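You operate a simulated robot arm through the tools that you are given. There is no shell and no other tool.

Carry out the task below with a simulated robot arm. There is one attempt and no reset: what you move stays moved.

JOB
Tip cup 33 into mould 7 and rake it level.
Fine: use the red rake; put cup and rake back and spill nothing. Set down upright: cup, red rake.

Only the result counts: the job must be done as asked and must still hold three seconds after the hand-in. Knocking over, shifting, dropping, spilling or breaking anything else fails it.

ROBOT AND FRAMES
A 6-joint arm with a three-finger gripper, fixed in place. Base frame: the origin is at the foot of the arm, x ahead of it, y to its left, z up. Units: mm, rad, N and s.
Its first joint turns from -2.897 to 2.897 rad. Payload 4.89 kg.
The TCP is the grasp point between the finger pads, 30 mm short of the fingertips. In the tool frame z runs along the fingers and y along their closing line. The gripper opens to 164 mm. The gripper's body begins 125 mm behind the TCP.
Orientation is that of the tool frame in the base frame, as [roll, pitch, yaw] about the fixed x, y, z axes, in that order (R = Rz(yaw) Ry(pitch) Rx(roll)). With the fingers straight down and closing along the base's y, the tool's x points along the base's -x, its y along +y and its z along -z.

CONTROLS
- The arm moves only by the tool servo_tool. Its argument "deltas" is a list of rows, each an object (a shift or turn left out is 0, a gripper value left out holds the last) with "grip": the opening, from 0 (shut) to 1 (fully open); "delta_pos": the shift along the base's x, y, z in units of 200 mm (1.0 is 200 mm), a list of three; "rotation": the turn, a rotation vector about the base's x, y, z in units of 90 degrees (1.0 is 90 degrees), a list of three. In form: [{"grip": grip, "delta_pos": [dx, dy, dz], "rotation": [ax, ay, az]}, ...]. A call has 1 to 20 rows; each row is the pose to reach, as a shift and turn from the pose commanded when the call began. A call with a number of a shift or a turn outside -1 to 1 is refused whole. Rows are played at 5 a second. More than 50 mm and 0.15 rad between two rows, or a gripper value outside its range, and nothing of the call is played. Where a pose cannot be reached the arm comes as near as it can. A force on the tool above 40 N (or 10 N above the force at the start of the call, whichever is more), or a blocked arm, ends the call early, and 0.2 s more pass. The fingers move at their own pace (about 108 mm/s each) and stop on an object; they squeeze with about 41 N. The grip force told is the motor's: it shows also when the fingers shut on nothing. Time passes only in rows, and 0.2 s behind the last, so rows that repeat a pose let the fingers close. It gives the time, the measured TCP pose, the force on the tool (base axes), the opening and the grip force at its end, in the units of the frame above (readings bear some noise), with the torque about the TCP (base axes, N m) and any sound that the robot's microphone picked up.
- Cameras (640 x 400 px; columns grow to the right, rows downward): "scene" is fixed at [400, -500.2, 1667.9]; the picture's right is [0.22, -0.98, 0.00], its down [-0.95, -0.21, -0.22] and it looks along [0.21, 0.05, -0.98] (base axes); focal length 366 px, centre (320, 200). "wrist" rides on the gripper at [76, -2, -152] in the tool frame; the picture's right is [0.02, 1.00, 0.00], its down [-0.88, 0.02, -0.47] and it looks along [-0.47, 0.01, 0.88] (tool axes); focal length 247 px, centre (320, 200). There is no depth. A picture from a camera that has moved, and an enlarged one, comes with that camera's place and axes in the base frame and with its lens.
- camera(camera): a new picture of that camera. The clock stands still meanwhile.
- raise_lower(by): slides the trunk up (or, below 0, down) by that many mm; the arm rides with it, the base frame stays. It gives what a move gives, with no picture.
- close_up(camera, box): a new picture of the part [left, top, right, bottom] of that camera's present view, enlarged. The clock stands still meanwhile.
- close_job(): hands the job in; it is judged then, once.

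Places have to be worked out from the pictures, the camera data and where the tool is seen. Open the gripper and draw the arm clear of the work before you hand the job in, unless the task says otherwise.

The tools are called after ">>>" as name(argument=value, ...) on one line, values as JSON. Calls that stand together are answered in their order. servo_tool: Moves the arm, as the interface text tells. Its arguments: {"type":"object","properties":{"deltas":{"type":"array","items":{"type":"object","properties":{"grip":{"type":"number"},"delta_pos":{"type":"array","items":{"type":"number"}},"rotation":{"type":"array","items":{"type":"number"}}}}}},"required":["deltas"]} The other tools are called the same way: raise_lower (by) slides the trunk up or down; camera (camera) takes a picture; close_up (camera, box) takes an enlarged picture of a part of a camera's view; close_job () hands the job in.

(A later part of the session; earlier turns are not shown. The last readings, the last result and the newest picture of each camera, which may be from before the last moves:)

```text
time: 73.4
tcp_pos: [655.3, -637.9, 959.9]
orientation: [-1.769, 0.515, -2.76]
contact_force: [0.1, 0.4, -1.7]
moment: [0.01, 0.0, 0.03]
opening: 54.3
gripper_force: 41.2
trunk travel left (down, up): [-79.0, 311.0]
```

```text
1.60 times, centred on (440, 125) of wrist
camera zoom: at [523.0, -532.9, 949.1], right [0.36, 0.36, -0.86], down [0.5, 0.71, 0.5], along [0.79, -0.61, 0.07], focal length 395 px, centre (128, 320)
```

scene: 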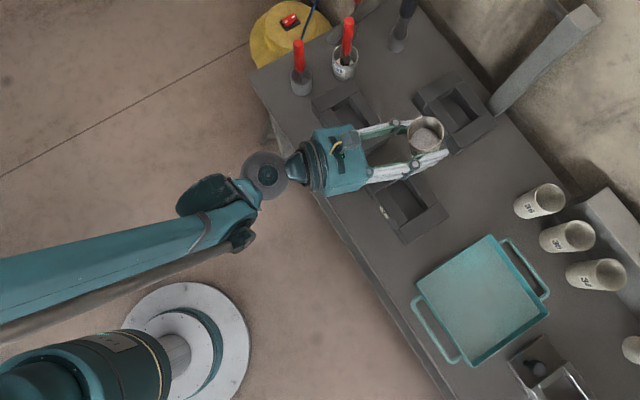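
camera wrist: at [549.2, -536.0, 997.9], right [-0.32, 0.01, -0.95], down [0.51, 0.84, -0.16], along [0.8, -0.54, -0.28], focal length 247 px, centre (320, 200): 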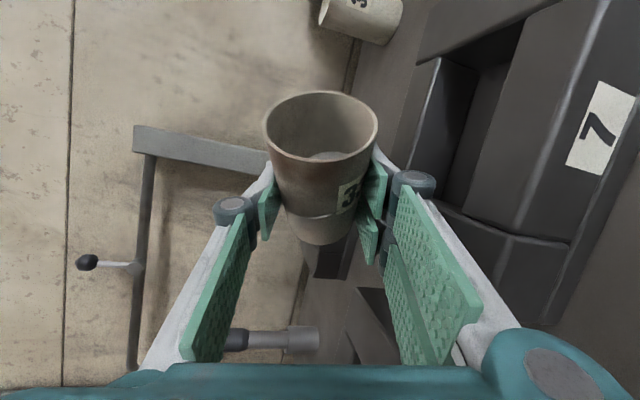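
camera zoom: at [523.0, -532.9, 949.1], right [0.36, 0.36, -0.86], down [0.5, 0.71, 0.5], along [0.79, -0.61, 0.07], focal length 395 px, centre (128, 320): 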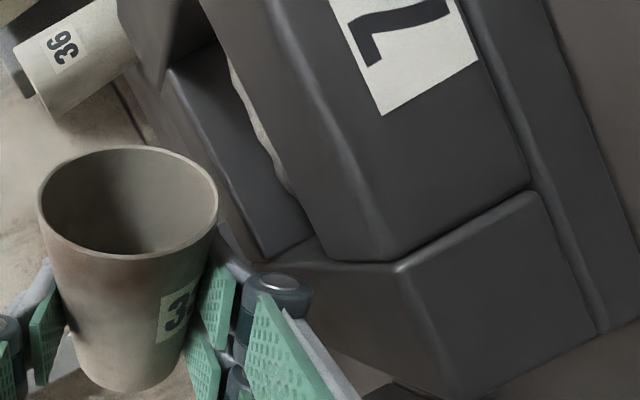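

The flow has stopped and the cup looks nearly empty. I'll tip further to 140° to get the rest out.

>>> servo_tool(deltas=[{"delta_pos": [-0.0115, -0.0035, 0.0075], "rotation": [0.0153, -0.029, -0.0058]}, {"delta_pos": [-0.0225, -0.007, 0.015], "rotation": [0.0306, -0.0581, -0.0117]}, {"delta_pos": [-0.0375, -0.0115, 0.025], "rotation": [0.051, -0.0968, -0.0195]}, {"delta_pos": [-0.0515, -0.0135, 0.0325], "rotation": [0.0689, -0.1307, -0.0263]}, {"delta_pos": [-0.065, -0.015, 0.04], "rotation": [0.0867, -0.1645, -0.0331]}, {"delta_pos": [-0.0775, -0.0165, 0.045], "rotation": [0.102, -0.1936, -0.039]}, {"delta_pos": [-0.0775, -0.0165, 0.045], "rotation": [0.102, -0.1936, -0.039]}, {"delta_pos": [-0.0775, -0.0165, 0.045], "rotation": [0.102, -0.1936, -0.039]}, {"delta_pos": [-0.0775, -0.0165, 0.045], "rotation": [0.102, -0.1936, -0.039]}])

>>> close_up(camera="scene", box=[350, 110, 470, 230])

>>> camera(camera="wrist")

>>> close_up(camera="wrist", box=[240, 70, 400, 250])

```text
time: 75.4
tcp_pos: [638.8, -642.7, 969.5]
orientation: [-1.837, 0.854, -2.863]
contact_force: [0.7, 0.1, -0.4]
moment: [-0.02, -0.03, 0.04]
opening: 54.0
gripper_force: 41.0
trunk travel left (down, up): [-79.0, 311.0]
```

```text
3.33 times, centred on (410, 170) of scene
camera zoom: at [400.0, -500.2, 1667.9], right [0.22, -0.98, 0.0], down [-0.95, -0.21, -0.22], along [0.21, 0.05, -0.98], focal length 1221 px, centre (20, 300)
```

zoom: 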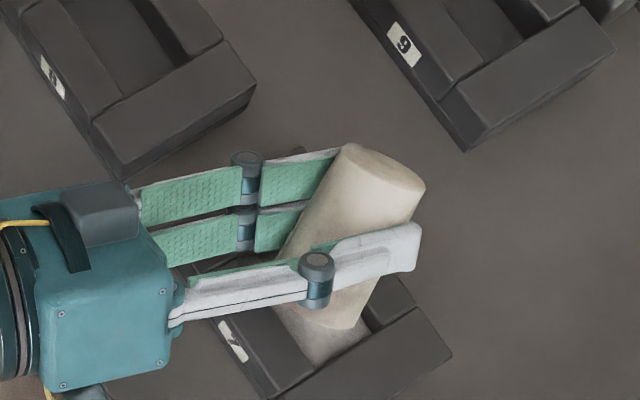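

```text
taken
camera wrist: at [520.5, -525.3, 937.7], right [0.61, 0.45, -0.65], down [0.35, 0.58, 0.73], along [0.71, -0.68, 0.2], focal length 247 px, centre (320, 200)
```

wrist: 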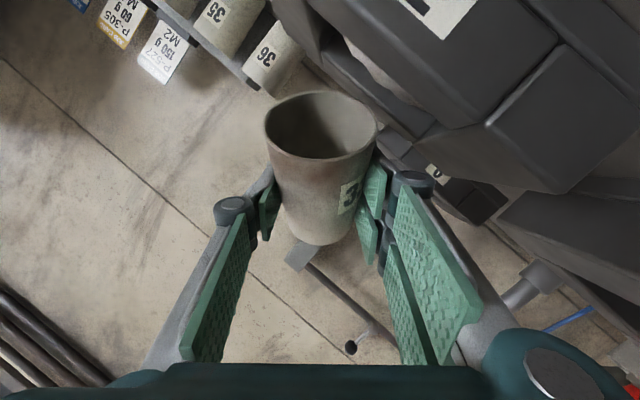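

```text
2.22 times, centred on (320, 160) of wrist
camera zoom: at [520.5, -525.3, 937.7], right [0.61, 0.45, -0.65], down [0.35, 0.58, 0.73], along [0.71, -0.68, 0.2], focal length 549 px, centre (320, 289)
```

zoom: 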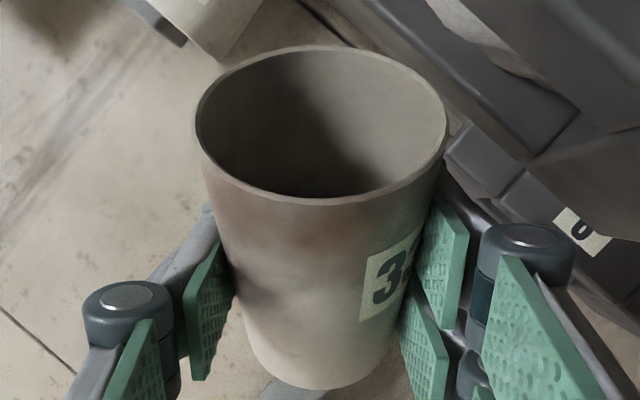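

The cup looks empty. I'll tip another 8° and hold briefly so any last powder falls.

>>> servo_tool(deltas=[{"delta_pos": [-0.02, -0.0015, 0.008], "rotation": [0.0204, -0.0387, -0.0078]}, {"delta_pos": [-0.035, -0.0025, 0.013], "rotation": [0.0408, -0.0774, -0.0156]}, {"delta_pos": [-0.035, -0.0025, 0.013], "rotation": [0.0408, -0.0774, -0.0156]}, {"delta_pos": [-0.035, -0.0025, 0.013], "rotation": [0.0408, -0.0774, -0.0156]}, {"delta_pos": [-0.035, -0.0025, 0.013], "rotation": [0.0408, -0.0774, -0.0156]}, {"delta_pos": [-0.035, -0.0025, 0.013], "rotation": [0.0408, -0.0774, -0.0156]}, {"delta_pos": [-0.035, -0.0025, 0.013], "rotation": [0.0408, -0.0774, -0.0156]}])

>>> close_up(camera="scene", box=[350, 110, 470, 230])

>>> close_up(camera="wrist", box=[240, 70, 400, 250])

```text
time: 77.0
tcp_pos: [632.3, -642.8, 971.5]
orientation: [-1.892, 0.988, -2.933]
contact_force: [0.2, -0.9, -1.0]
moment: [-0.07, 0.0, 0.02]
opening: 54.6
gripper_force: 40.8
trunk travel left (down, up): [-79.0, 311.0]
```

```text
3.33 times, centred on (410, 170) of scene
camera zoom: at [400.0, -500.2, 1667.9], right [0.22, -0.98, 0.0], down [-0.95, -0.21, -0.22], along [0.21, 0.05, -0.98], focal length 1221 px, centre (20, 300)
```

zoom: 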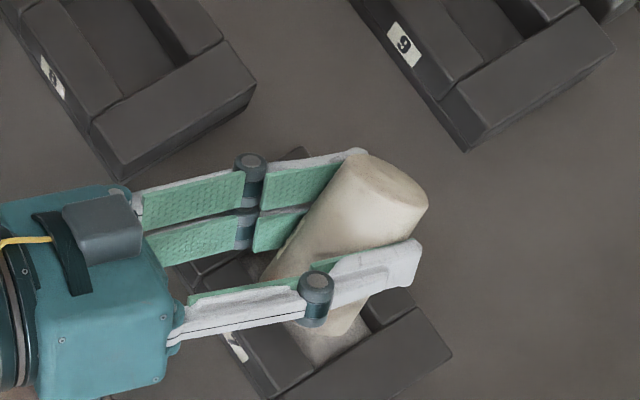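

```text
2.22 times, centred on (320, 160) of wrist
camera zoom: at [521.1, -520.8, 933.8], right [0.7, 0.47, -0.54], down [0.27, 0.52, 0.81], along [0.66, -0.71, 0.24], focal length 549 px, centre (320, 289)
```

zoom: 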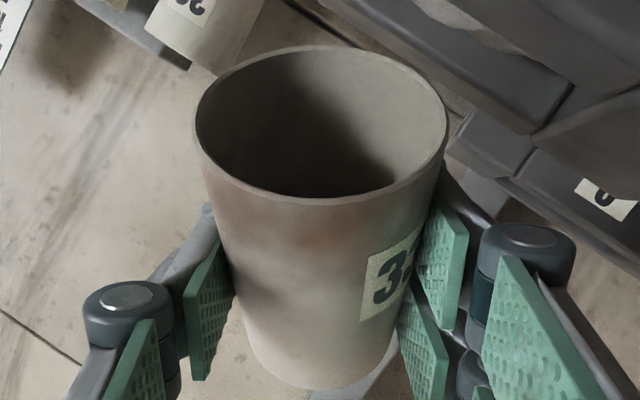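

The cup is empty and all the powder is in the cavity. I'll raise 40 mm and roll the cup back upright in two stages.

>>> servo_tool(deltas=[{"delta_pos": [0, 0, 0.1]}, {"delta_pos": [0, 0, 0.2]}, {"delta_pos": [0, 0, 0.22], "rotation": [-0.0398, 0.0755, 0.0152]}, {"delta_pos": [0, 0, 0.22], "rotation": [-0.0796, 0.151, 0.0304]}, {"delta_pos": [0, 0, 0.22], "rotation": [-0.1194, 0.2265, 0.0456]}, {"delta_pos": [0, 0, 0.22], "rotation": [-0.1592, 0.302, 0.0608]}, {"delta_pos": [0, 0, 0.22], "rotation": [-0.199, 0.3774, 0.076]}, {"delta_pos": [0, 0, 0.22], "rotation": [-0.2388, 0.4529, 0.0912]}, {"delta_pos": [0, 0, 0.22], "rotation": [-0.2786, 0.5284, 0.1064]}, {"delta_pos": [0, 0, 0.22], "rotation": [-0.3184, 0.6039, 0.1216]}, {"delta_pos": [0, 0, 0.22], "rotation": [-0.3582, 0.6794, 0.1368]}, {"delta_pos": [0, 0, 0.22], "rotation": [-0.398, 0.7549, 0.152]}])

>>> servo_tool(deltas=[{"rotation": [-0.0397, 0.0753, 0.0152]}, {"rotation": [-0.0794, 0.1505, 0.0303]}, {"rotation": [-0.119, 0.2258, 0.0455]}, {"rotation": [-0.1587, 0.3011, 0.0606]}, {"rotation": [-0.1984, 0.3764, 0.0758]}, {"rotation": [-0.2381, 0.4516, 0.091]}, {"rotation": [-0.2778, 0.5269, 0.1061]}, {"rotation": [-0.3175, 0.6022, 0.1213]}, {"rotation": [-0.3571, 0.6775, 0.1364]}, {"rotation": [-0.3571, 0.6775, 0.1364]}])

>>> camera(camera="wrist")

>>> close_up(camera="scene", box=[350, 110, 470, 260])

```text
time: 79.6
tcp_pos: [631.6, -642.9, 1015.7]
orientation: [-1.751, -0.347, -2.593]
contact_force: [0.4, 0.8, -0.1]
moment: [-0.01, 0.0, -0.02]
opening: 53.9
gripper_force: 41.2
trunk travel left (down, up): [-79.0, 311.0]
```

```text
time: 81.8
tcp_pos: [632.0, -642.1, 1016.8]
orientation: [3.136, -1.395, -1.076]
contact_force: [-1.2, 0.4, -0.1]
moment: [-0.03, 0.03, -0.01]
opening: 53.5
gripper_force: 41.8
trunk travel left (down, up): [-79.0, 311.0]
```

```text
taken
camera wrist: at [568.6, -522.6, 1116.9], right [-0.88, -0.47, 0.02], down [-0.31, 0.54, -0.78], along [0.36, -0.7, -0.62], focal length 247 px, centre (320, 200)
```

wrist: 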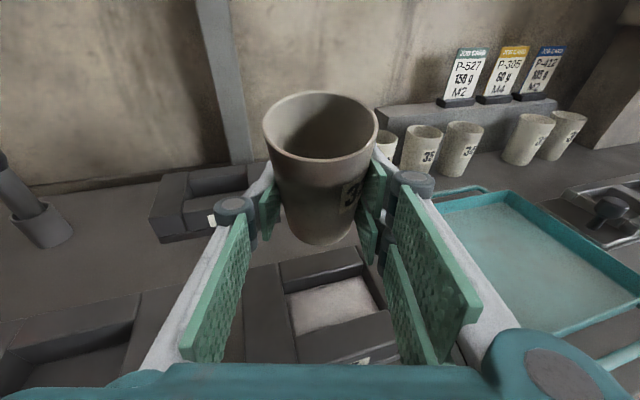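

```text
2.67 times, centred on (410, 185) of scene
camera zoom: at [400.0, -500.2, 1667.9], right [0.22, -0.98, 0.0], down [-0.95, -0.21, -0.22], along [0.21, 0.05, -0.98], focal length 977 px, centre (80, 240)
```

zoom: 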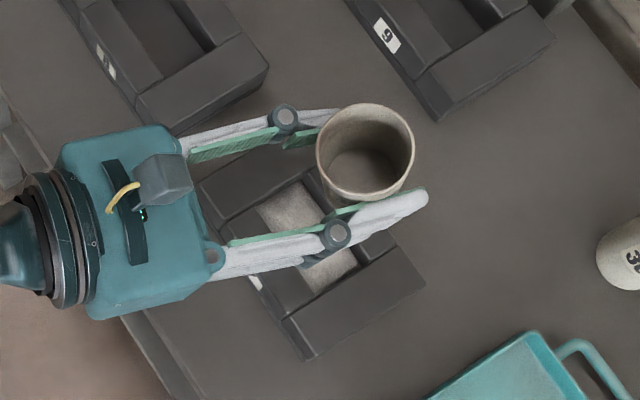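

The cup is empty and upright, and the powder sits in the cavity below the rim. I'll start back: restore the 25° finger tilt so the cup is vertical again, while retreating off the mould.

>>> servo_tool(deltas=[{"delta_pos": [-0.05, 0.001, 0.02], "rotation": [0.015, 0.008, 0]}, {"delta_pos": [-0.15, 0.004, 0.04], "rotation": [0.041, 0.022, 0]}, {"delta_pos": [-0.27, 0.007, 0.06], "rotation": [0.074, 0.0395, 0]}, {"delta_pos": [-0.39, 0.01, 0.08], "rotation": [0.106, 0.0565, 0]}, {"delta_pos": [-0.49, 0.012, 0.1], "rotation": [0.134, 0.071, 0]}, {"delta_pos": [-0.552, 0.014, 0.108], "rotation": [0.1483, 0.0789, 0]}, {"delta_pos": [-0.552, 0.014, 0.108], "rotation": [0.1483, 0.0789, 0]}])

>>> servo_tool(deltas=[{"delta_pos": [-0.02, -0.04, 0], "rotation": [0, 0, -0.01]}, {"delta_pos": [-0.06, -0.12, -0.01], "rotation": [0, 0, -0.03]}, {"delta_pos": [-0.11, -0.22, -0.03], "rotation": [0, 0, -0.06]}, {"delta_pos": [-0.17, -0.34, -0.05], "rotation": [0, 0, -0.09]}, {"delta_pos": [-0.23, -0.46, -0.07], "rotation": [0, 0, -0.12]}, {"delta_pos": [-0.29, -0.58, -0.09], "rotation": [0, 0, -0.15]}, {"delta_pos": [-0.34, -0.69, -0.11], "rotation": [0, 0, -0.18]}, {"delta_pos": [-0.375, -0.76, -0.12], "rotation": [0, 0, -0.197]}, {"delta_pos": [-0.393, -0.797, -0.13], "rotation": [0, 0, -0.2046]}, {"delta_pos": [-0.393, -0.797, -0.13], "rotation": [0, 0, -0.2046]}])

>>> camera(camera="wrist")

>>> camera(camera="scene")

```text
time: 83.4
tcp_pos: [520.0, -639.3, 1039.4]
orientation: [-3.139, -1.133, -1.082]
contact_force: [-0.5, -0.3, -0.3]
moment: [-0.03, 0.0, 0.0]
opening: 53.7
gripper_force: 41.4
trunk travel left (down, up): [-79.0, 311.0]
```

```text
time: 85.6
tcp_pos: [443.3, -800.3, 1012.5]
orientation: [-3.139, -1.131, -1.406]
contact_force: [-0.1, 0.0, -0.2]
moment: [0.0, 0.02, 0.0]
opening: 53.5
gripper_force: 40.9
trunk travel left (down, up): [-79.0, 311.0]
```

```text
taken
camera wrist: at [426.0, -697.3, 1145.5], right [-0.98, -0.18, 0.02], down [-0.15, 0.79, -0.6], along [0.09, -0.59, -0.8], focal length 247 px, centre (320, 200)
```

wrist: 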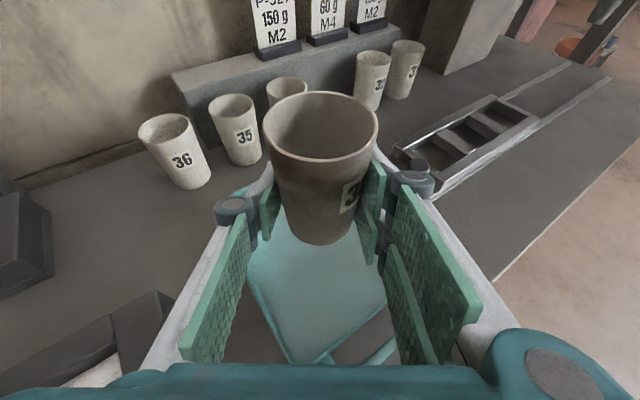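

```text
taken
```

scene: 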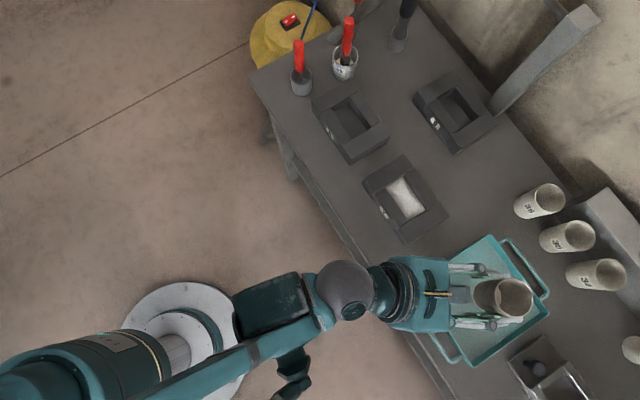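

I'm over the original spot, with the cup in the same place in the fingers. I'll descend to about 2 mm above the grasp height.

>>> servo_tool(deltas=[{"delta_pos": [0, 0.003, -0.06]}, {"delta_pos": [0, 0.003, -0.15]}, {"delta_pos": [0, 0.003, -0.25]}, {"delta_pos": [0, 0.003, -0.35]}, {"delta_pos": [0, 0.003, -0.44]}, {"delta_pos": [0, 0.003, -0.51]}, {"delta_pos": [0, 0.003, -0.55]}, {"delta_pos": [0, 0.003, -0.565]}, {"delta_pos": [0, 0.003, -0.575]}, {"delta_pos": [0, 0.003, -0.575]}])

>>> camera(camera="wrist")

>>> close_up(camera="scene", box=[425, 255, 525, 325])

```text
time: 87.8
tcp_pos: [441.6, -798.5, 898.9]
orientation: [-3.14, -1.132, -1.403]
contact_force: [-0.1, -0.2, 0.4]
moment: [-0.03, -0.03, 0.03]
opening: 53.8
gripper_force: 41.6
trunk travel left (down, up): [-79.0, 311.0]
```

```text
taken
camera wrist: at [426.1, -696.4, 1029.9], right [-0.98, -0.18, 0.02], down [-0.15, 0.79, -0.6], along [0.09, -0.59, -0.8], focal length 247 px, centre (320, 200)
```

wrist: 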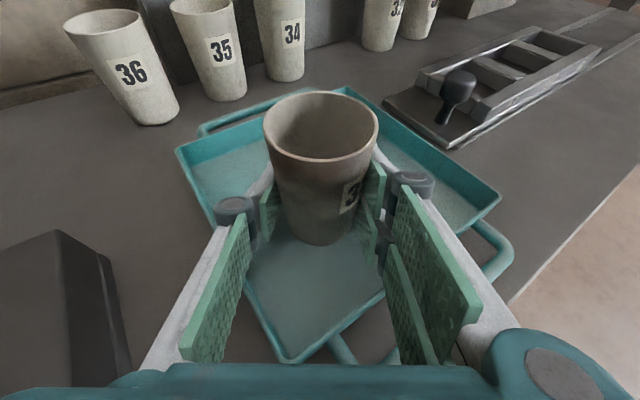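

```text
5.71 times, centred on (475, 290) of scene
camera zoom: at [400.0, -500.2, 1667.9], right [0.22, -0.98, 0.0], down [-0.95, -0.21, -0.22], along [0.21, 0.05, -0.98], focal length 2093 px, centre (-566, -314)
```

zoom: 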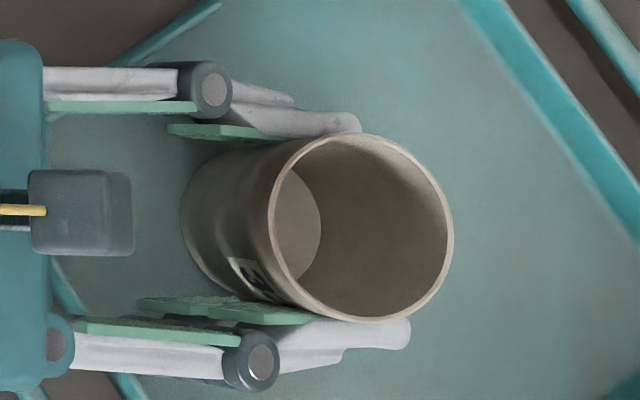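

The cup is almost down, with its rim at the original image position. I'll lower in fine steps, watching the force.

>>> servo_tool(deltas=[{"delta_pos": [0, 0, -0.003]}, {"delta_pos": [0, 0, -0.005]}, {"delta_pos": [0, 0, -0.005]}])

```text
time: 88.6
tcp_pos: [442.4, -797.8, 896.7]
orientation: [-3.141, -1.131, -1.403]
contact_force: [-0.9, -0.7, 2.4]
moment: [-0.13, -0.06, -0.02]
opening: 53.7
gripper_force: 41.3
trunk travel left (down, up): [-79.0, 311.0]
```

A contact force of about 2.4 N shows the cup base is just touching. I'll lower 0.8 mm more and check.

>>> servo_tool(deltas=[{"delta_pos": [0, 0, -0.002]}, {"delta_pos": [0, 0, -0.004]}, {"delta_pos": [0, 0, -0.004]}])

```text
time: 89.4
tcp_pos: [443.9, -798.1, 896.1]
orientation: [-3.137, -1.132, -1.405]
contact_force: [-1.3, -3.1, 20.7]
moment: [-0.45, -0.38, -0.06]
opening: 53.4
gripper_force: 41.7
trunk travel left (down, up): [-79.0, 311.0]
```

Now firmly seated (about 21 N). I'll ease off 0.6 mm and open the fingers to about 82 mm.

>>> servo_tool(deltas=[{"delta_pos": [0, 0, 0.003]}, {"delta_pos": [0, 0, 0.003]}])

>>> servo_tool(deltas=[{"grip": 0.36}, {"grip": 0.42}, {"grip": 0.5}, {"grip": 0.5}])

>>> camera(camera="wrist")

>>> close_up(camera="scene", box=[425, 255, 525, 325])

```text
time: 90.0
tcp_pos: [441.9, -798.1, 895.7]
orientation: [-3.138, -1.132, -1.405]
contact_force: [1.9, -4.1, 15.1]
moment: [-0.45, -0.37, -0.04]
opening: 53.6
gripper_force: 40.8
trunk travel left (down, up): [-79.0, 311.0]
```

```text
time: 91.0
tcp_pos: [442.6, -798.8, 895.7]
orientation: [-3.14, -1.13, -1.404]
contact_force: [0.2, 1.8, 0.2]
moment: [0.0, -0.02, 0.01]
opening: 82.0
gripper_force: 0.0
trunk travel left (down, up): [-79.0, 311.0]
```

```text
taken
camera wrist: at [426.0, -696.1, 1028.2], right [-0.98, -0.18, 0.02], down [-0.15, 0.79, -0.6], along [0.09, -0.59, -0.8], focal length 247 px, centre (320, 200)
```

wrist: 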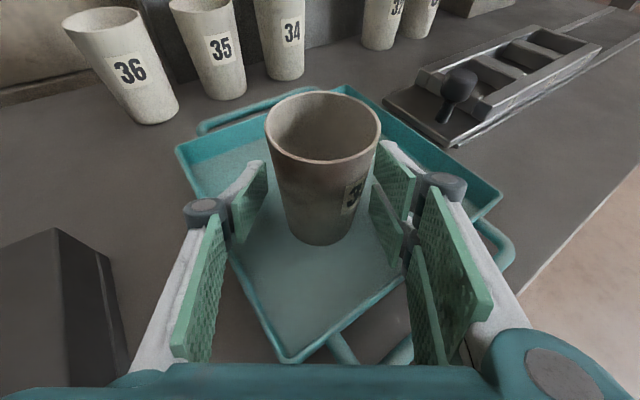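

```text
5.71 times, centred on (475, 290) of scene
camera zoom: at [400.0, -500.2, 1667.9], right [0.22, -0.98, 0.0], down [-0.95, -0.21, -0.22], along [0.21, 0.05, -0.98], focal length 2093 px, centre (-566, -314)
```

zoom: 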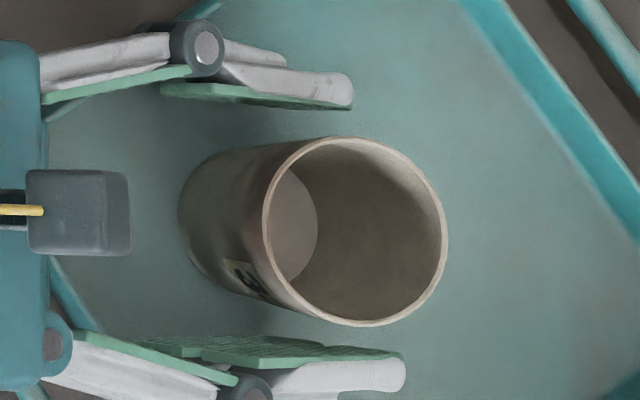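

The cup stands empty and upright within about 2 mm of where it was. I'll withdraw straight up, with the fingers clear of it on both sides.

>>> servo_tool(deltas=[{"delta_pos": [0, 0, 0.05]}, {"delta_pos": [0, 0, 0.15]}, {"delta_pos": [0, 0, 0.3]}, {"delta_pos": [0, 0, 0.5]}, {"delta_pos": [0, 0, 0.55]}])

>>> servo_tool(deltas=[{"delta_pos": [0.06, 0.19, 0.08], "rotation": [0, 0, 0.01]}, {"delta_pos": [0.12, 0.38, 0.16], "rotation": [0, 0, 0.02]}, {"delta_pos": [0.18, 0.57, 0.24], "rotation": [0, 0, 0.03]}, {"delta_pos": [0.24, 0.76, 0.32], "rotation": [0, 0, 0.045]}, {"delta_pos": [0.31, 0.96, 0.4], "rotation": [0, 0, 0.06]}, {"delta_pos": [0.31, 0.96, 0.4], "rotation": [0, 0, 0.06]}])

>>> camera(camera="wrist")

>>> camera(camera="scene")

```text
time: 92.2
tcp_pos: [441.9, -797.9, 1005.9]
orientation: [-3.138, -1.132, -1.404]
contact_force: [0.5, -0.9, -1.5]
moment: [-0.03, -0.03, -0.03]
opening: 82.0
gripper_force: 0.1
trunk travel left (down, up): [-79.0, 311.0]
```

```text
time: 93.6
tcp_pos: [504.4, -605.6, 1085.8]
orientation: [-3.14, -1.13, -1.31]
contact_force: [0.6, -0.7, -0.8]
moment: [0.01, -0.03, 0.06]
opening: 82.0
gripper_force: 0.0
trunk travel left (down, up): [-79.0, 311.0]
```

```text
taken
camera wrist: at [478.2, -504.7, 1217.3], right [-0.96, -0.27, 0.02], down [-0.23, 0.77, -0.6], along [0.15, -0.58, -0.8], focal length 247 px, centre (320, 200)
```

wrist: 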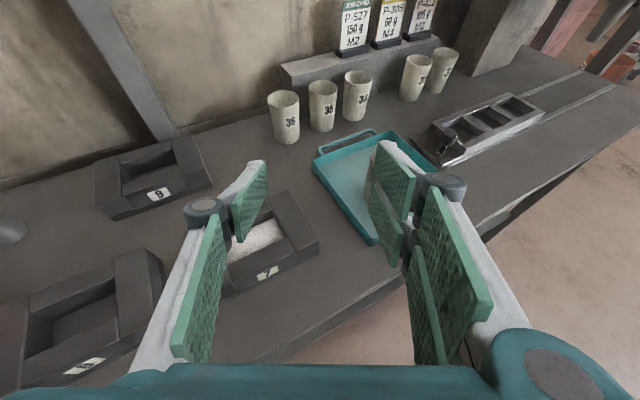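

```text
taken
```

scene: 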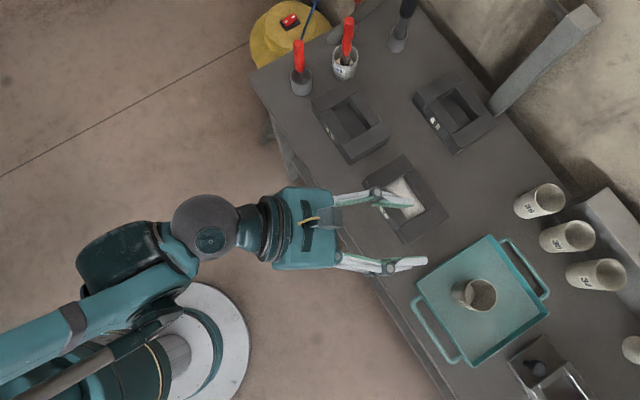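

The cup is back in the tray and the mould holds the powder. I'll pitch the hand down to vertical here, in free space, for handling the rake.

>>> servo_tool(deltas=[{"rotation": [0.0868, 0.0232, 0]}, {"rotation": [0.1736, 0.0464, 0]}, {"rotation": [0.2604, 0.0696, 0]}, {"rotation": [0.3473, 0.0928, 0]}, {"rotation": [0.4341, 0.1159, 0]}, {"rotation": [0.5209, 0.1391, 0]}, {"rotation": [0.6077, 0.1623, 0]}, {"rotation": [0.6945, 0.1855, 0]}, {"rotation": [0.6945, 0.1855, 0]}])

```text
time: 95.6
tcp_pos: [504.6, -605.5, 1084.8]
orientation: [-3.14, -0.002, -1.31]
contact_force: [-0.4, -0.1, 0.0]
moment: [0.04, 0.02, -0.02]
opening: 81.8
gripper_force: 0.0
trunk travel left (down, up): [-79.0, 311.0]
```

Vertical again. I'll yaw 90° back while moving toward the rake holder at a safe height of z 1140.

>>> servo_tool(deltas=[{"delta_pos": [0.073, 0.052, 0.06], "rotation": [0, 0, -0.0833]}, {"delta_pos": [0.146, 0.104, 0.12], "rotation": [0, 0, -0.1667]}, {"delta_pos": [0.219, 0.156, 0.18], "rotation": [0, 0, -0.25]}, {"delta_pos": [0.292, 0.208, 0.24], "rotation": [0, 0, -0.3333]}, {"delta_pos": [0.365, 0.26, 0.275], "rotation": [0, 0, -0.4167]}, {"delta_pos": [0.438, 0.312, 0.275], "rotation": [0, 0, -0.5]}, {"delta_pos": [0.51, 0.365, 0.275], "rotation": [0, 0, -0.5833]}, {"delta_pos": [0.583, 0.417, 0.275], "rotation": [0, 0, -0.6667]}, {"delta_pos": [0.656, 0.469, 0.275], "rotation": [0, 0, -0.75]}, {"delta_pos": [0.729, 0.521, 0.275], "rotation": [0, 0, -0.8333]}, {"delta_pos": [0.802, 0.573, 0.275], "rotation": [0, 0, -0.9167]}, {"delta_pos": [0.875, 0.625, 0.275], "rotation": [0, 0, -1.0]}, {"delta_pos": [0.875, 0.625, 0.275], "rotation": [0, 0, -1.0]}])

>>> camera(camera="wrist")

>>> camera(camera="scene")

```text
time: 98.4
tcp_pos: [681.5, -482.5, 1140.9]
orientation: [-3.141, -0.001, -2.882]
contact_force: [-0.6, 0.2, 0.2]
moment: [0.0, 0.01, -0.05]
opening: 82.2
gripper_force: 0.0
trunk travel left (down, up): [-79.0, 311.0]
```

```text
taken
camera wrist: at [608.0, -504.4, 1291.0], right [-0.28, 0.96, 0.0], down [0.85, 0.25, 0.47], along [0.45, 0.13, -0.88], focal length 247 px, centre (320, 200)
```

wrist: 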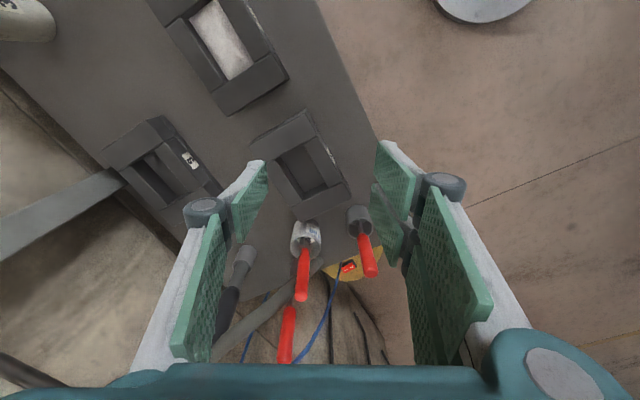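

```text
taken
```

scene: 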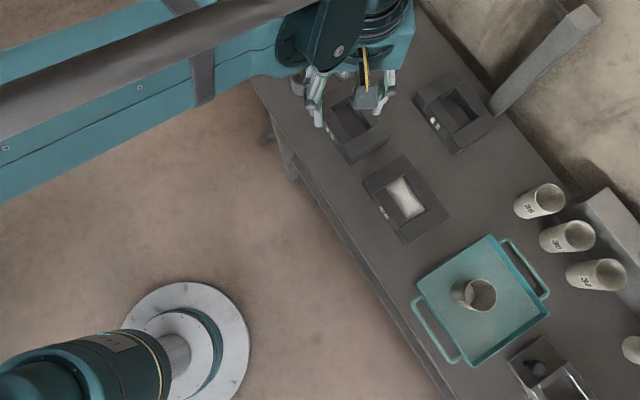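

The rake and mould are both in view. I'll zoom in on the powder in the mould and on the rake holder.

>>> close_up(camera="scene", box=[355, 145, 455, 250])

>>> close_up(camera="wrist", box=[335, 195, 395, 285])

>>> close_up(camera="wrist", box=[160, 0, 300, 120])

```text
3.81 times, centred on (405, 198) of scene
camera zoom: at [400.0, -500.2, 1667.9], right [0.22, -0.98, 0.0], down [-0.95, -0.21, -0.22], along [0.21, 0.05, -0.98], focal length 1396 px, centre (-4, 210)
```

zoom: 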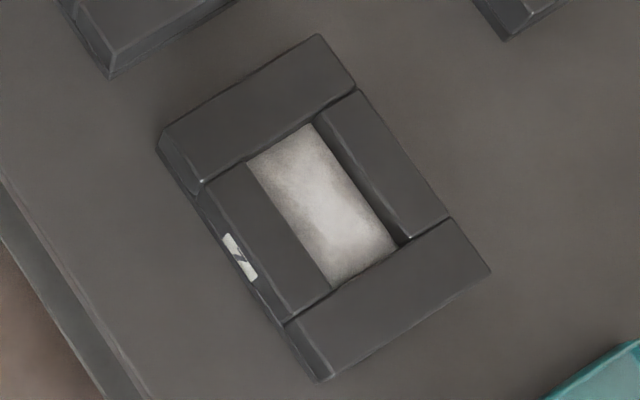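

```text
4.44 times, centred on (365, 240) of wrist
camera zoom: at [608.0, -504.4, 1291.0], right [-0.28, 0.96, 0.0], down [0.85, 0.25, 0.47], along [0.45, 0.13, -0.88], focal length 1098 px, centre (120, 22)
```

zoom: 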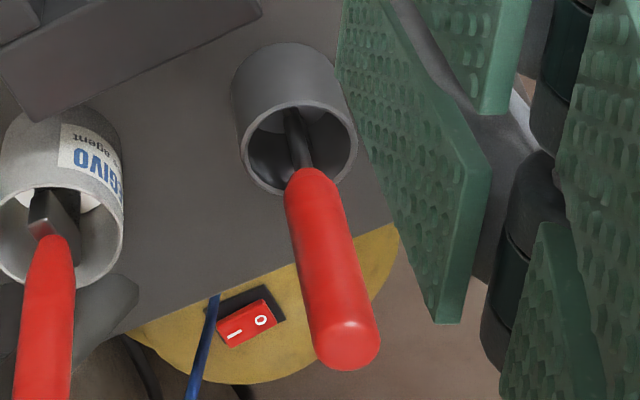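

```text
3.33 times, centred on (230, 60) of wrist
camera zoom: at [608.0, -504.4, 1291.0], right [-0.28, 0.96, 0.0], down [0.85, 0.25, 0.47], along [0.45, 0.13, -0.88], focal length 823 px, centre (620, 667)
```

zoom: 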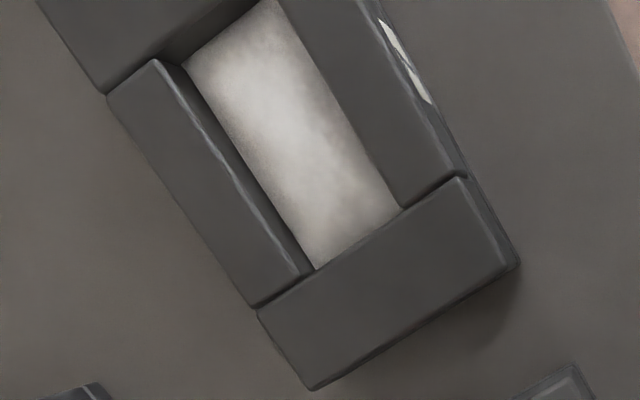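

The powder lies mounded in the cavity with nothing around it. The rake handle is vertical at about (841, -357), from z 927 to 1022. I'll move above it at z 1090 with the fingers open around the axis.

>>> servo_tool(deltas=[{"delta_pos": [0.16, 0.125, 0]}, {"delta_pos": [0.32, 0.25, 0]}, {"delta_pos": [0.48, 0.375, 0]}, {"delta_pos": [0.64, 0.5, 0]}, {"delta_pos": [0.7975, 0.626, -0.1]}, {"delta_pos": [0.7975, 0.626, -0.25]}, {"delta_pos": [0.7975, 0.626, -0.25]}])

>>> camera(camera="wrist")

>>> camera(camera="scene")

```text
time: 100.0
tcp_pos: [838.5, -356.7, 1091.4]
orientation: [-3.141, -0.001, -2.88]
contact_force: [-0.7, 0.3, -0.3]
moment: [-0.05, 0.03, 0.02]
opening: 82.2
gripper_force: 0.1
trunk travel left (down, up): [-79.0, 311.0]
```

```text
taken
camera wrist: at [765.9, -378.3, 1241.9], right [-0.28, 0.96, 0.0], down [0.85, 0.25, 0.47], along [0.45, 0.13, -0.88], focal length 247 px, centre (320, 200)
```

wrist: 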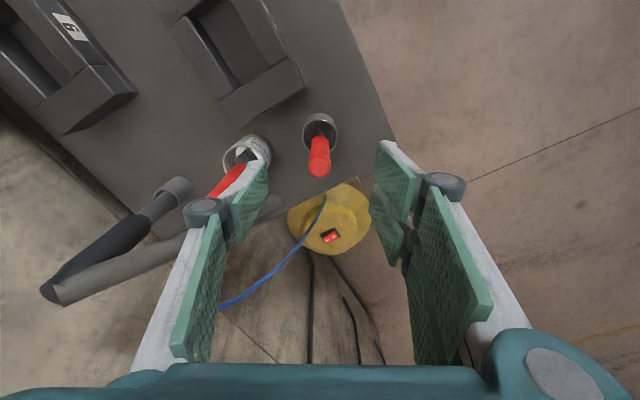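

```text
taken
```

scene: 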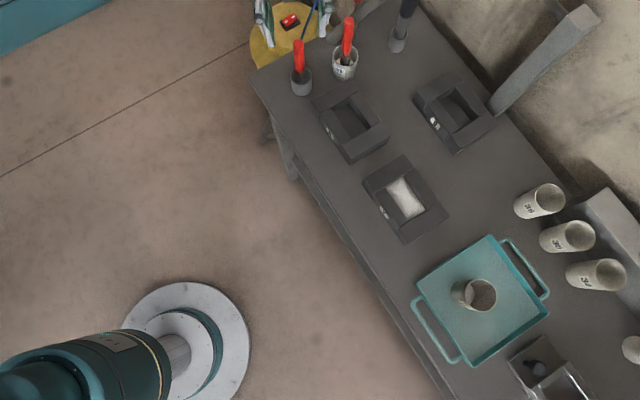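

The handle lies near the centreline. I'll zoom to measure it before descending.

>>> close_up(camera="wrist", box=[280, 100, 360, 190])

>>> close_up(camera="scene", box=[275, 30, 325, 110])

```text
4.44 times, centred on (320, 145) of wrist
camera zoom: at [765.9, -378.3, 1241.9], right [-0.28, 0.96, 0.0], down [0.85, 0.25, 0.47], along [0.45, 0.13, -0.88], focal length 1098 px, centre (320, 444)
```

zoom: 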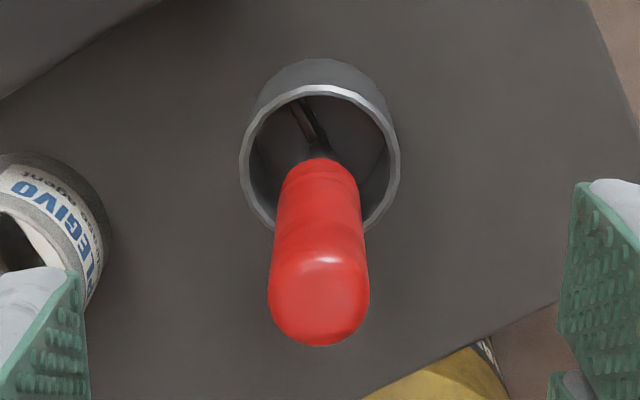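

```text
5.00 times, centred on (300, 70) of scene
camera zoom: at [400.0, -500.2, 1667.9], right [0.22, -0.98, 0.0], down [-0.95, -0.21, -0.22], along [0.21, 0.05, -0.98], focal length 1832 px, centre (420, 850)
```

zoom: 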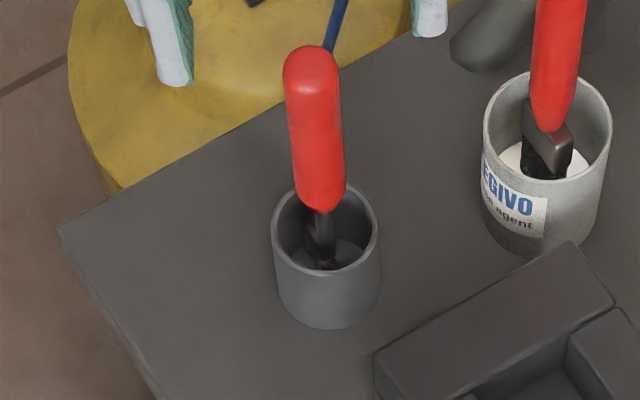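

Refined: the holder is centred at (845, -356) with its rim at z ≈ 901, and the handle leans about 3° around there. I'll narrow to 60 mm, shift 6 mm, and descend to grip at z 975.

>>> servo_tool(deltas=[{"grip": 0.37, "delta_pos": [0.03, 0.005, 0]}, {"delta_pos": [0.03, 0.005, -0.05]}, {"delta_pos": [0.03, 0.005, -0.2]}, {"delta_pos": [0.03, 0.005, -0.35]}, {"delta_pos": [0.03, 0.005, -0.48]}, {"delta_pos": [0.03, 0.005, -0.58]}, {"delta_pos": [0.03, 0.005, -0.58]}])

>>> camera(camera="wrist")

>>> close_up(camera="scene", box=[255, 0, 405, 110])

```text
time: 101.6
tcp_pos: [846.0, -355.7, 974.7]
orientation: [-3.138, -0.001, -2.878]
contact_force: [0.2, 0.5, -0.7]
moment: [0.01, 0.04, -0.01]
opening: 60.8
gripper_force: 0.1
trunk travel left (down, up): [-79.0, 311.0]
```

```text
taken
camera wrist: at [772.6, -377.9, 1126.1], right [-0.28, 0.96, 0.0], down [0.85, 0.25, 0.47], along [0.45, 0.13, -0.88], focal length 247 px, centre (320, 200)
```

wrist: 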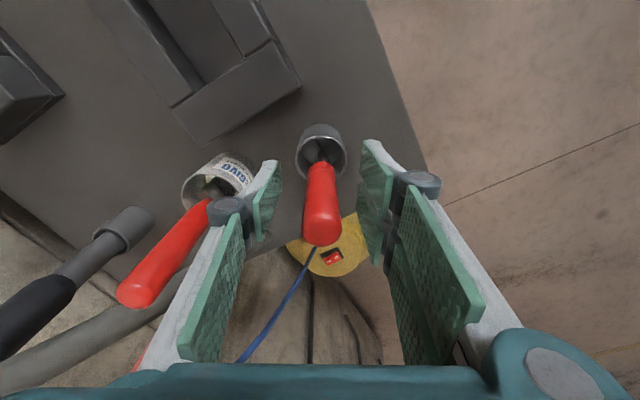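

```text
3.64 times, centred on (330, 55) of scene
camera zoom: at [400.0, -500.2, 1667.9], right [0.22, -0.98, 0.0], down [-0.95, -0.21, -0.22], along [0.21, 0.05, -0.98], focal length 1332 px, centre (284, 727)
```

zoom: 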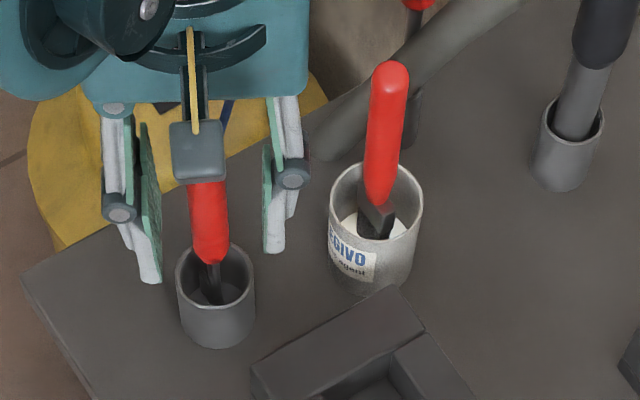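

The handle is centred between the pads at the TCP and the brush is clear. I'll close on the rake handle.

>>> servo_tool(deltas=[{"grip": 0.2}, {"grip": 0.05}, {"grip": 0.05}, {"grip": 0.05}, {"grip": 0.05}])

>>> close_up(camera="wrist", box=[220, 90, 420, 290])

```text
time: 102.8
tcp_pos: [845.1, -355.6, 976.2]
orientation: [-3.138, -0.003, -2.879]
contact_force: [-0.9, 0.1, 0.0]
moment: [0.01, 0.01, 0.01]
opening: 21.6
gripper_force: 41.1
trunk travel left (down, up): [-79.0, 311.0]
```

```text
2.00 times, centred on (320, 190) of wrist
camera zoom: at [772.6, -377.9, 1126.2], right [-0.28, 0.96, 0.0], down [0.85, 0.25, 0.47], along [0.45, 0.13, -0.88], focal length 494 px, centre (320, 220)
```

zoom: 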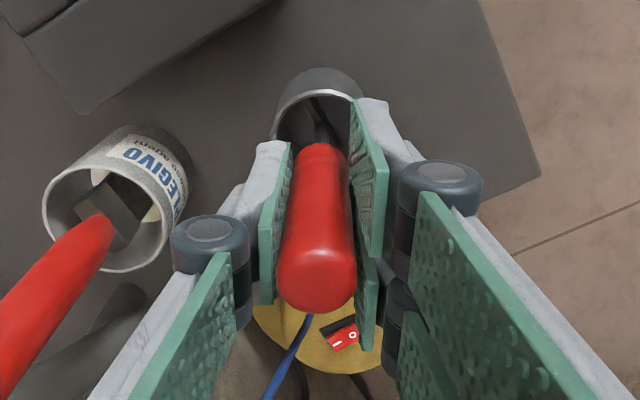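

The handle is gripped at 21.6 mm. I'll lift straight up slowly by 20 mm and check for slip.

>>> servo_tool(deltas=[{"delta_pos": [0, 0, 0.02]}, {"delta_pos": [0, 0, 0.05]}, {"delta_pos": [0, 0, 0.08]}, {"delta_pos": [0, 0, 0.1]}, {"delta_pos": [0, 0, 0.1]}])

>>> close_up(camera="scene", box=[255, 0, 405, 110])

>>> close_up(camera="wrist", box=[220, 90, 420, 290])

```text
time: 104.0
tcp_pos: [847.0, -354.2, 994.2]
orientation: [-3.141, -0.001, -2.88]
contact_force: [-1.1, 0.0, -0.4]
moment: [0.02, 0.0, 0.03]
opening: 21.9
gripper_force: 40.6
trunk travel left (down, up): [-79.0, 311.0]
```

```text
3.64 times, centred on (330, 55) of scene
camera zoom: at [400.0, -500.2, 1667.9], right [0.22, -0.98, 0.0], down [-0.95, -0.21, -0.22], along [0.21, 0.05, -0.98], focal length 1332 px, centre (284, 727)
```

zoom: 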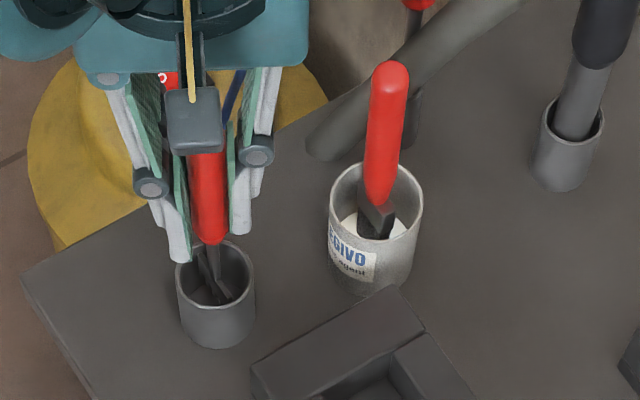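

```text
2.00 times, centred on (320, 190) of wrist
camera zoom: at [773.5, -377.5, 1145.5], right [-0.28, 0.96, 0.0], down [0.85, 0.25, 0.47], along [0.45, 0.13, -0.88], focal length 494 px, centre (320, 220)
```

zoom: 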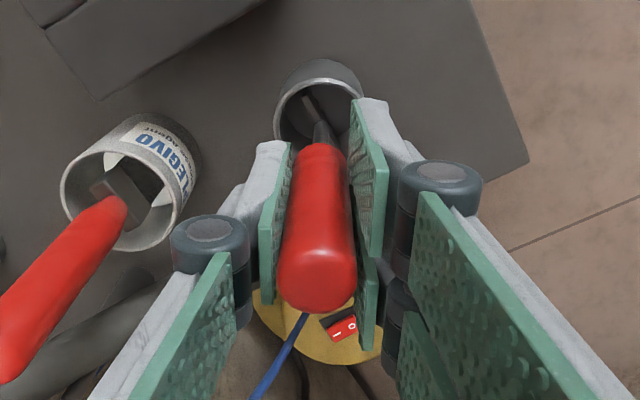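

The rake rises with the hand. I'll lift another 65 mm so its head clears the holder.

>>> servo_tool(deltas=[{"delta_pos": [0, 0, 0.06]}, {"delta_pos": [0, 0, 0.14]}, {"delta_pos": [0, 0, 0.23]}, {"delta_pos": [0, 0, 0.3]}, {"delta_pos": [0, 0, 0.34]}, {"delta_pos": [0, 0, 0.34]}])

>>> close_up(camera="scene", box=[255, 0, 405, 110])

>>> close_up(camera="wrist", box=[220, 70, 420, 270])

```text
time: 105.4
tcp_pos: [845.8, -355.3, 1061.9]
orientation: [-3.141, -0.003, -2.88]
contact_force: [-0.4, 0.7, -0.6]
moment: [-0.01, 0.02, 0.03]
opening: 21.9
gripper_force: 41.2
trunk travel left (down, up): [-79.0, 311.0]
```

```text
3.64 times, centred on (330, 55) of scene
camera zoom: at [400.0, -500.2, 1667.9], right [0.22, -0.98, 0.0], down [-0.95, -0.21, -0.22], along [0.21, 0.05, -0.98], focal length 1332 px, centre (284, 727)
```

zoom: 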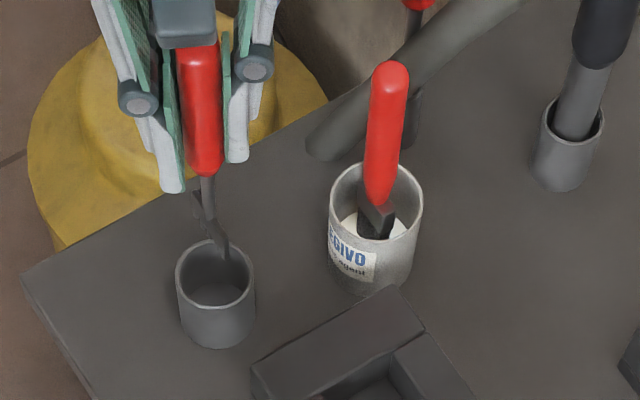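

```text
2.00 times, centred on (320, 170) of wrist
camera zoom: at [772.5, -378.2, 1213.7], right [-0.28, 0.96, 0.0], down [0.85, 0.25, 0.47], along [0.45, 0.13, -0.88], focal length 494 px, centre (320, 260)
```

zoom: 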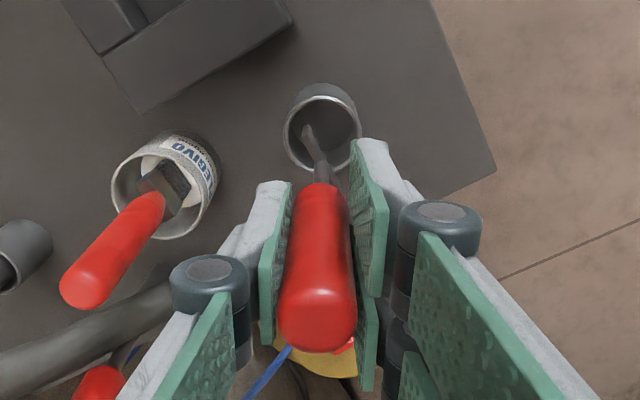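

The rake appears to be out of the holder. I'll zoom further on its head to understand its shape.

>>> close_up(camera="scene", box=[290, 35, 330, 85])

>>> close_up(camera="wrist", box=[285, 90, 365, 180])

```text
8.00 times, centred on (310, 60) of scene
camera zoom: at [400.0, -500.2, 1667.9], right [0.22, -0.98, 0.0], down [-0.95, -0.21, -0.22], along [0.21, 0.05, -0.98], focal length 2930 px, centre (400, 1320)
```

zoom: 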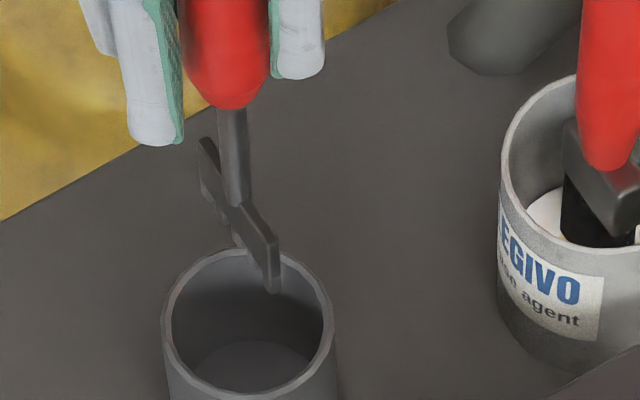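

```text
4.44 times, centred on (325, 135) of wrist
camera zoom: at [772.5, -378.2, 1213.7], right [-0.28, 0.96, 0.0], down [0.85, 0.25, 0.47], along [0.45, 0.13, -0.88], focal length 1098 px, centre (298, 489)
```

zoom: 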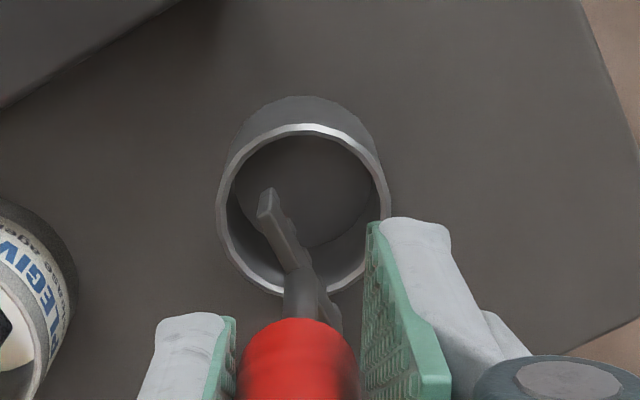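

The rake head is a T-bar blade about 35 mm long, now lying roughly along azimuth 45°, parallel to the mould's long axis. I'll carry it over to the mould, turning 90° on the way so the blade spans the cavity's short side.

>>> servo_tool(deltas=[{"delta_pos": [-0.075, -0.09, 0.05], "rotation": [0, 0, -0.0625]}, {"delta_pos": [-0.15, -0.18, 0.09], "rotation": [0, 0, -0.125]}, {"delta_pos": [-0.225, -0.27, 0.09], "rotation": [0, 0, -0.1875]}, {"delta_pos": [-0.3, -0.3625, 0.09], "rotation": [0, 0, -0.25]}, {"delta_pos": [-0.375, -0.453, 0.09], "rotation": [0, 0, -0.3125]}, {"delta_pos": [-0.45, -0.544, 0.09], "rotation": [0, 0, -0.375]}, {"delta_pos": [-0.525, -0.634, 0.09], "rotation": [0, 0, -0.4375]}, {"delta_pos": [-0.6, -0.725, 0.09], "rotation": [0, 0, -0.5]}])

>>> servo_tool(deltas=[{"delta_pos": [-0.072, -0.09, 0], "rotation": [0, 0, -0.0625]}, {"delta_pos": [-0.144, -0.18, 0], "rotation": [0, 0, -0.125]}, {"delta_pos": [-0.216, -0.27, 0], "rotation": [0, 0, -0.1875]}, {"delta_pos": [-0.288, -0.3625, 0], "rotation": [0, 0, -0.25]}, {"delta_pos": [-0.36, -0.453, 0], "rotation": [0, 0, -0.3125]}, {"delta_pos": [-0.432, -0.544, 0], "rotation": [0, 0, -0.375]}, {"delta_pos": [-0.504, -0.634, 0], "rotation": [0, 0, -0.4375]}, {"delta_pos": [-0.575, -0.725, 0], "rotation": [0, 0, -0.5]}, {"delta_pos": [-0.575, -0.725, 0], "rotation": [0, 0, -0.5]}])

>>> camera(camera="wrist")

>>> close_up(camera="scene", box=[340, 110, 480, 250])

```text
time: 107.2
tcp_pos: [726.1, -501.8, 1080.5]
orientation: [-3.138, -0.003, 2.617]
contact_force: [0.8, 1.2, -0.3]
moment: [-0.05, 0.04, -0.02]
opening: 21.8
gripper_force: 41.2
trunk travel left (down, up): [-79.0, 311.0]
```

```text
time: 109.2
tcp_pos: [612.9, -644.4, 1079.5]
orientation: [-3.138, -0.002, 1.831]
contact_force: [-0.2, 0.3, -0.1]
moment: [-0.04, 0.03, 0.0]
opening: 22.0
gripper_force: 41.3
trunk travel left (down, up): [-79.0, 311.0]
```

```text
taken
camera wrist: at [591.3, -573.5, 1230.5], right [0.96, 0.28, 0.0], down [0.25, -0.85, 0.47], along [0.13, -0.45, -0.88], focal length 247 px, centre (320, 200)
```

wrist: 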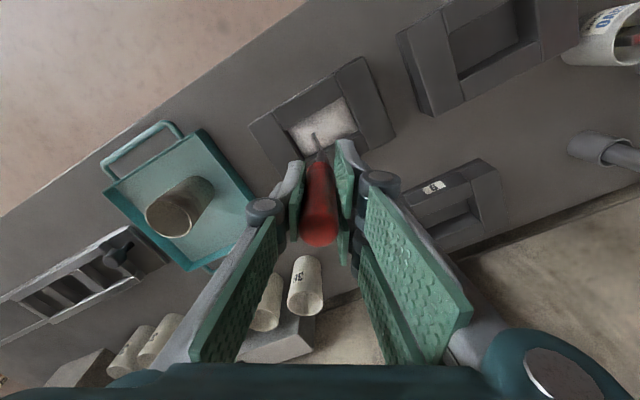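

```text
2.86 times, centred on (410, 180) of scene
camera zoom: at [400.0, -500.2, 1667.9], right [0.22, -0.98, 0.0], down [-0.95, -0.21, -0.22], along [0.21, 0.05, -0.98], focal length 1047 px, centre (63, 257)
```

zoom: 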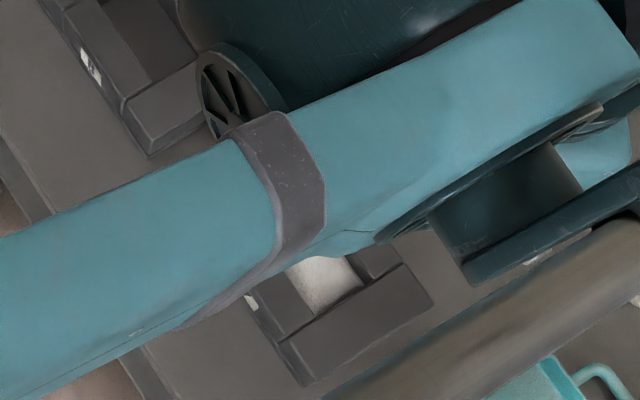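

The arm hides the mould from the scene camera, so I'll rely on the wrist view. I'll zoom on the blade and cavity.

>>> close_up(camera="wrist", box=[240, 50, 400, 190])

>>> close_up(camera="wrist", box=[290, 110, 350, 170])

```text
2.86 times, centred on (320, 120) of wrist
camera zoom: at [591.3, -573.5, 1230.5], right [0.96, 0.28, 0.0], down [0.25, -0.85, 0.47], along [0.13, -0.45, -0.88], focal length 706 px, centre (320, 429)
```

zoom: 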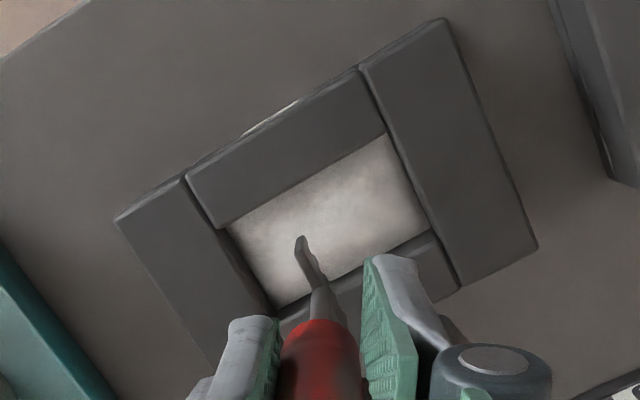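

```text
6.67 times, centred on (320, 140) of wrist
camera zoom: at [591.3, -573.5, 1230.5], right [0.96, 0.28, 0.0], down [0.25, -0.85, 0.47], along [0.13, -0.45, -0.88], focal length 1646 px, centre (320, 600)
```

zoom: 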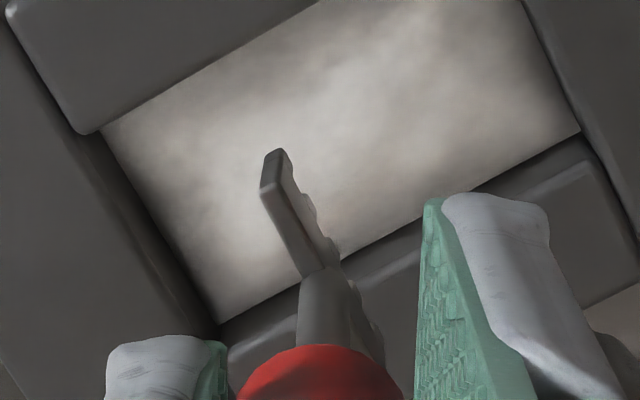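

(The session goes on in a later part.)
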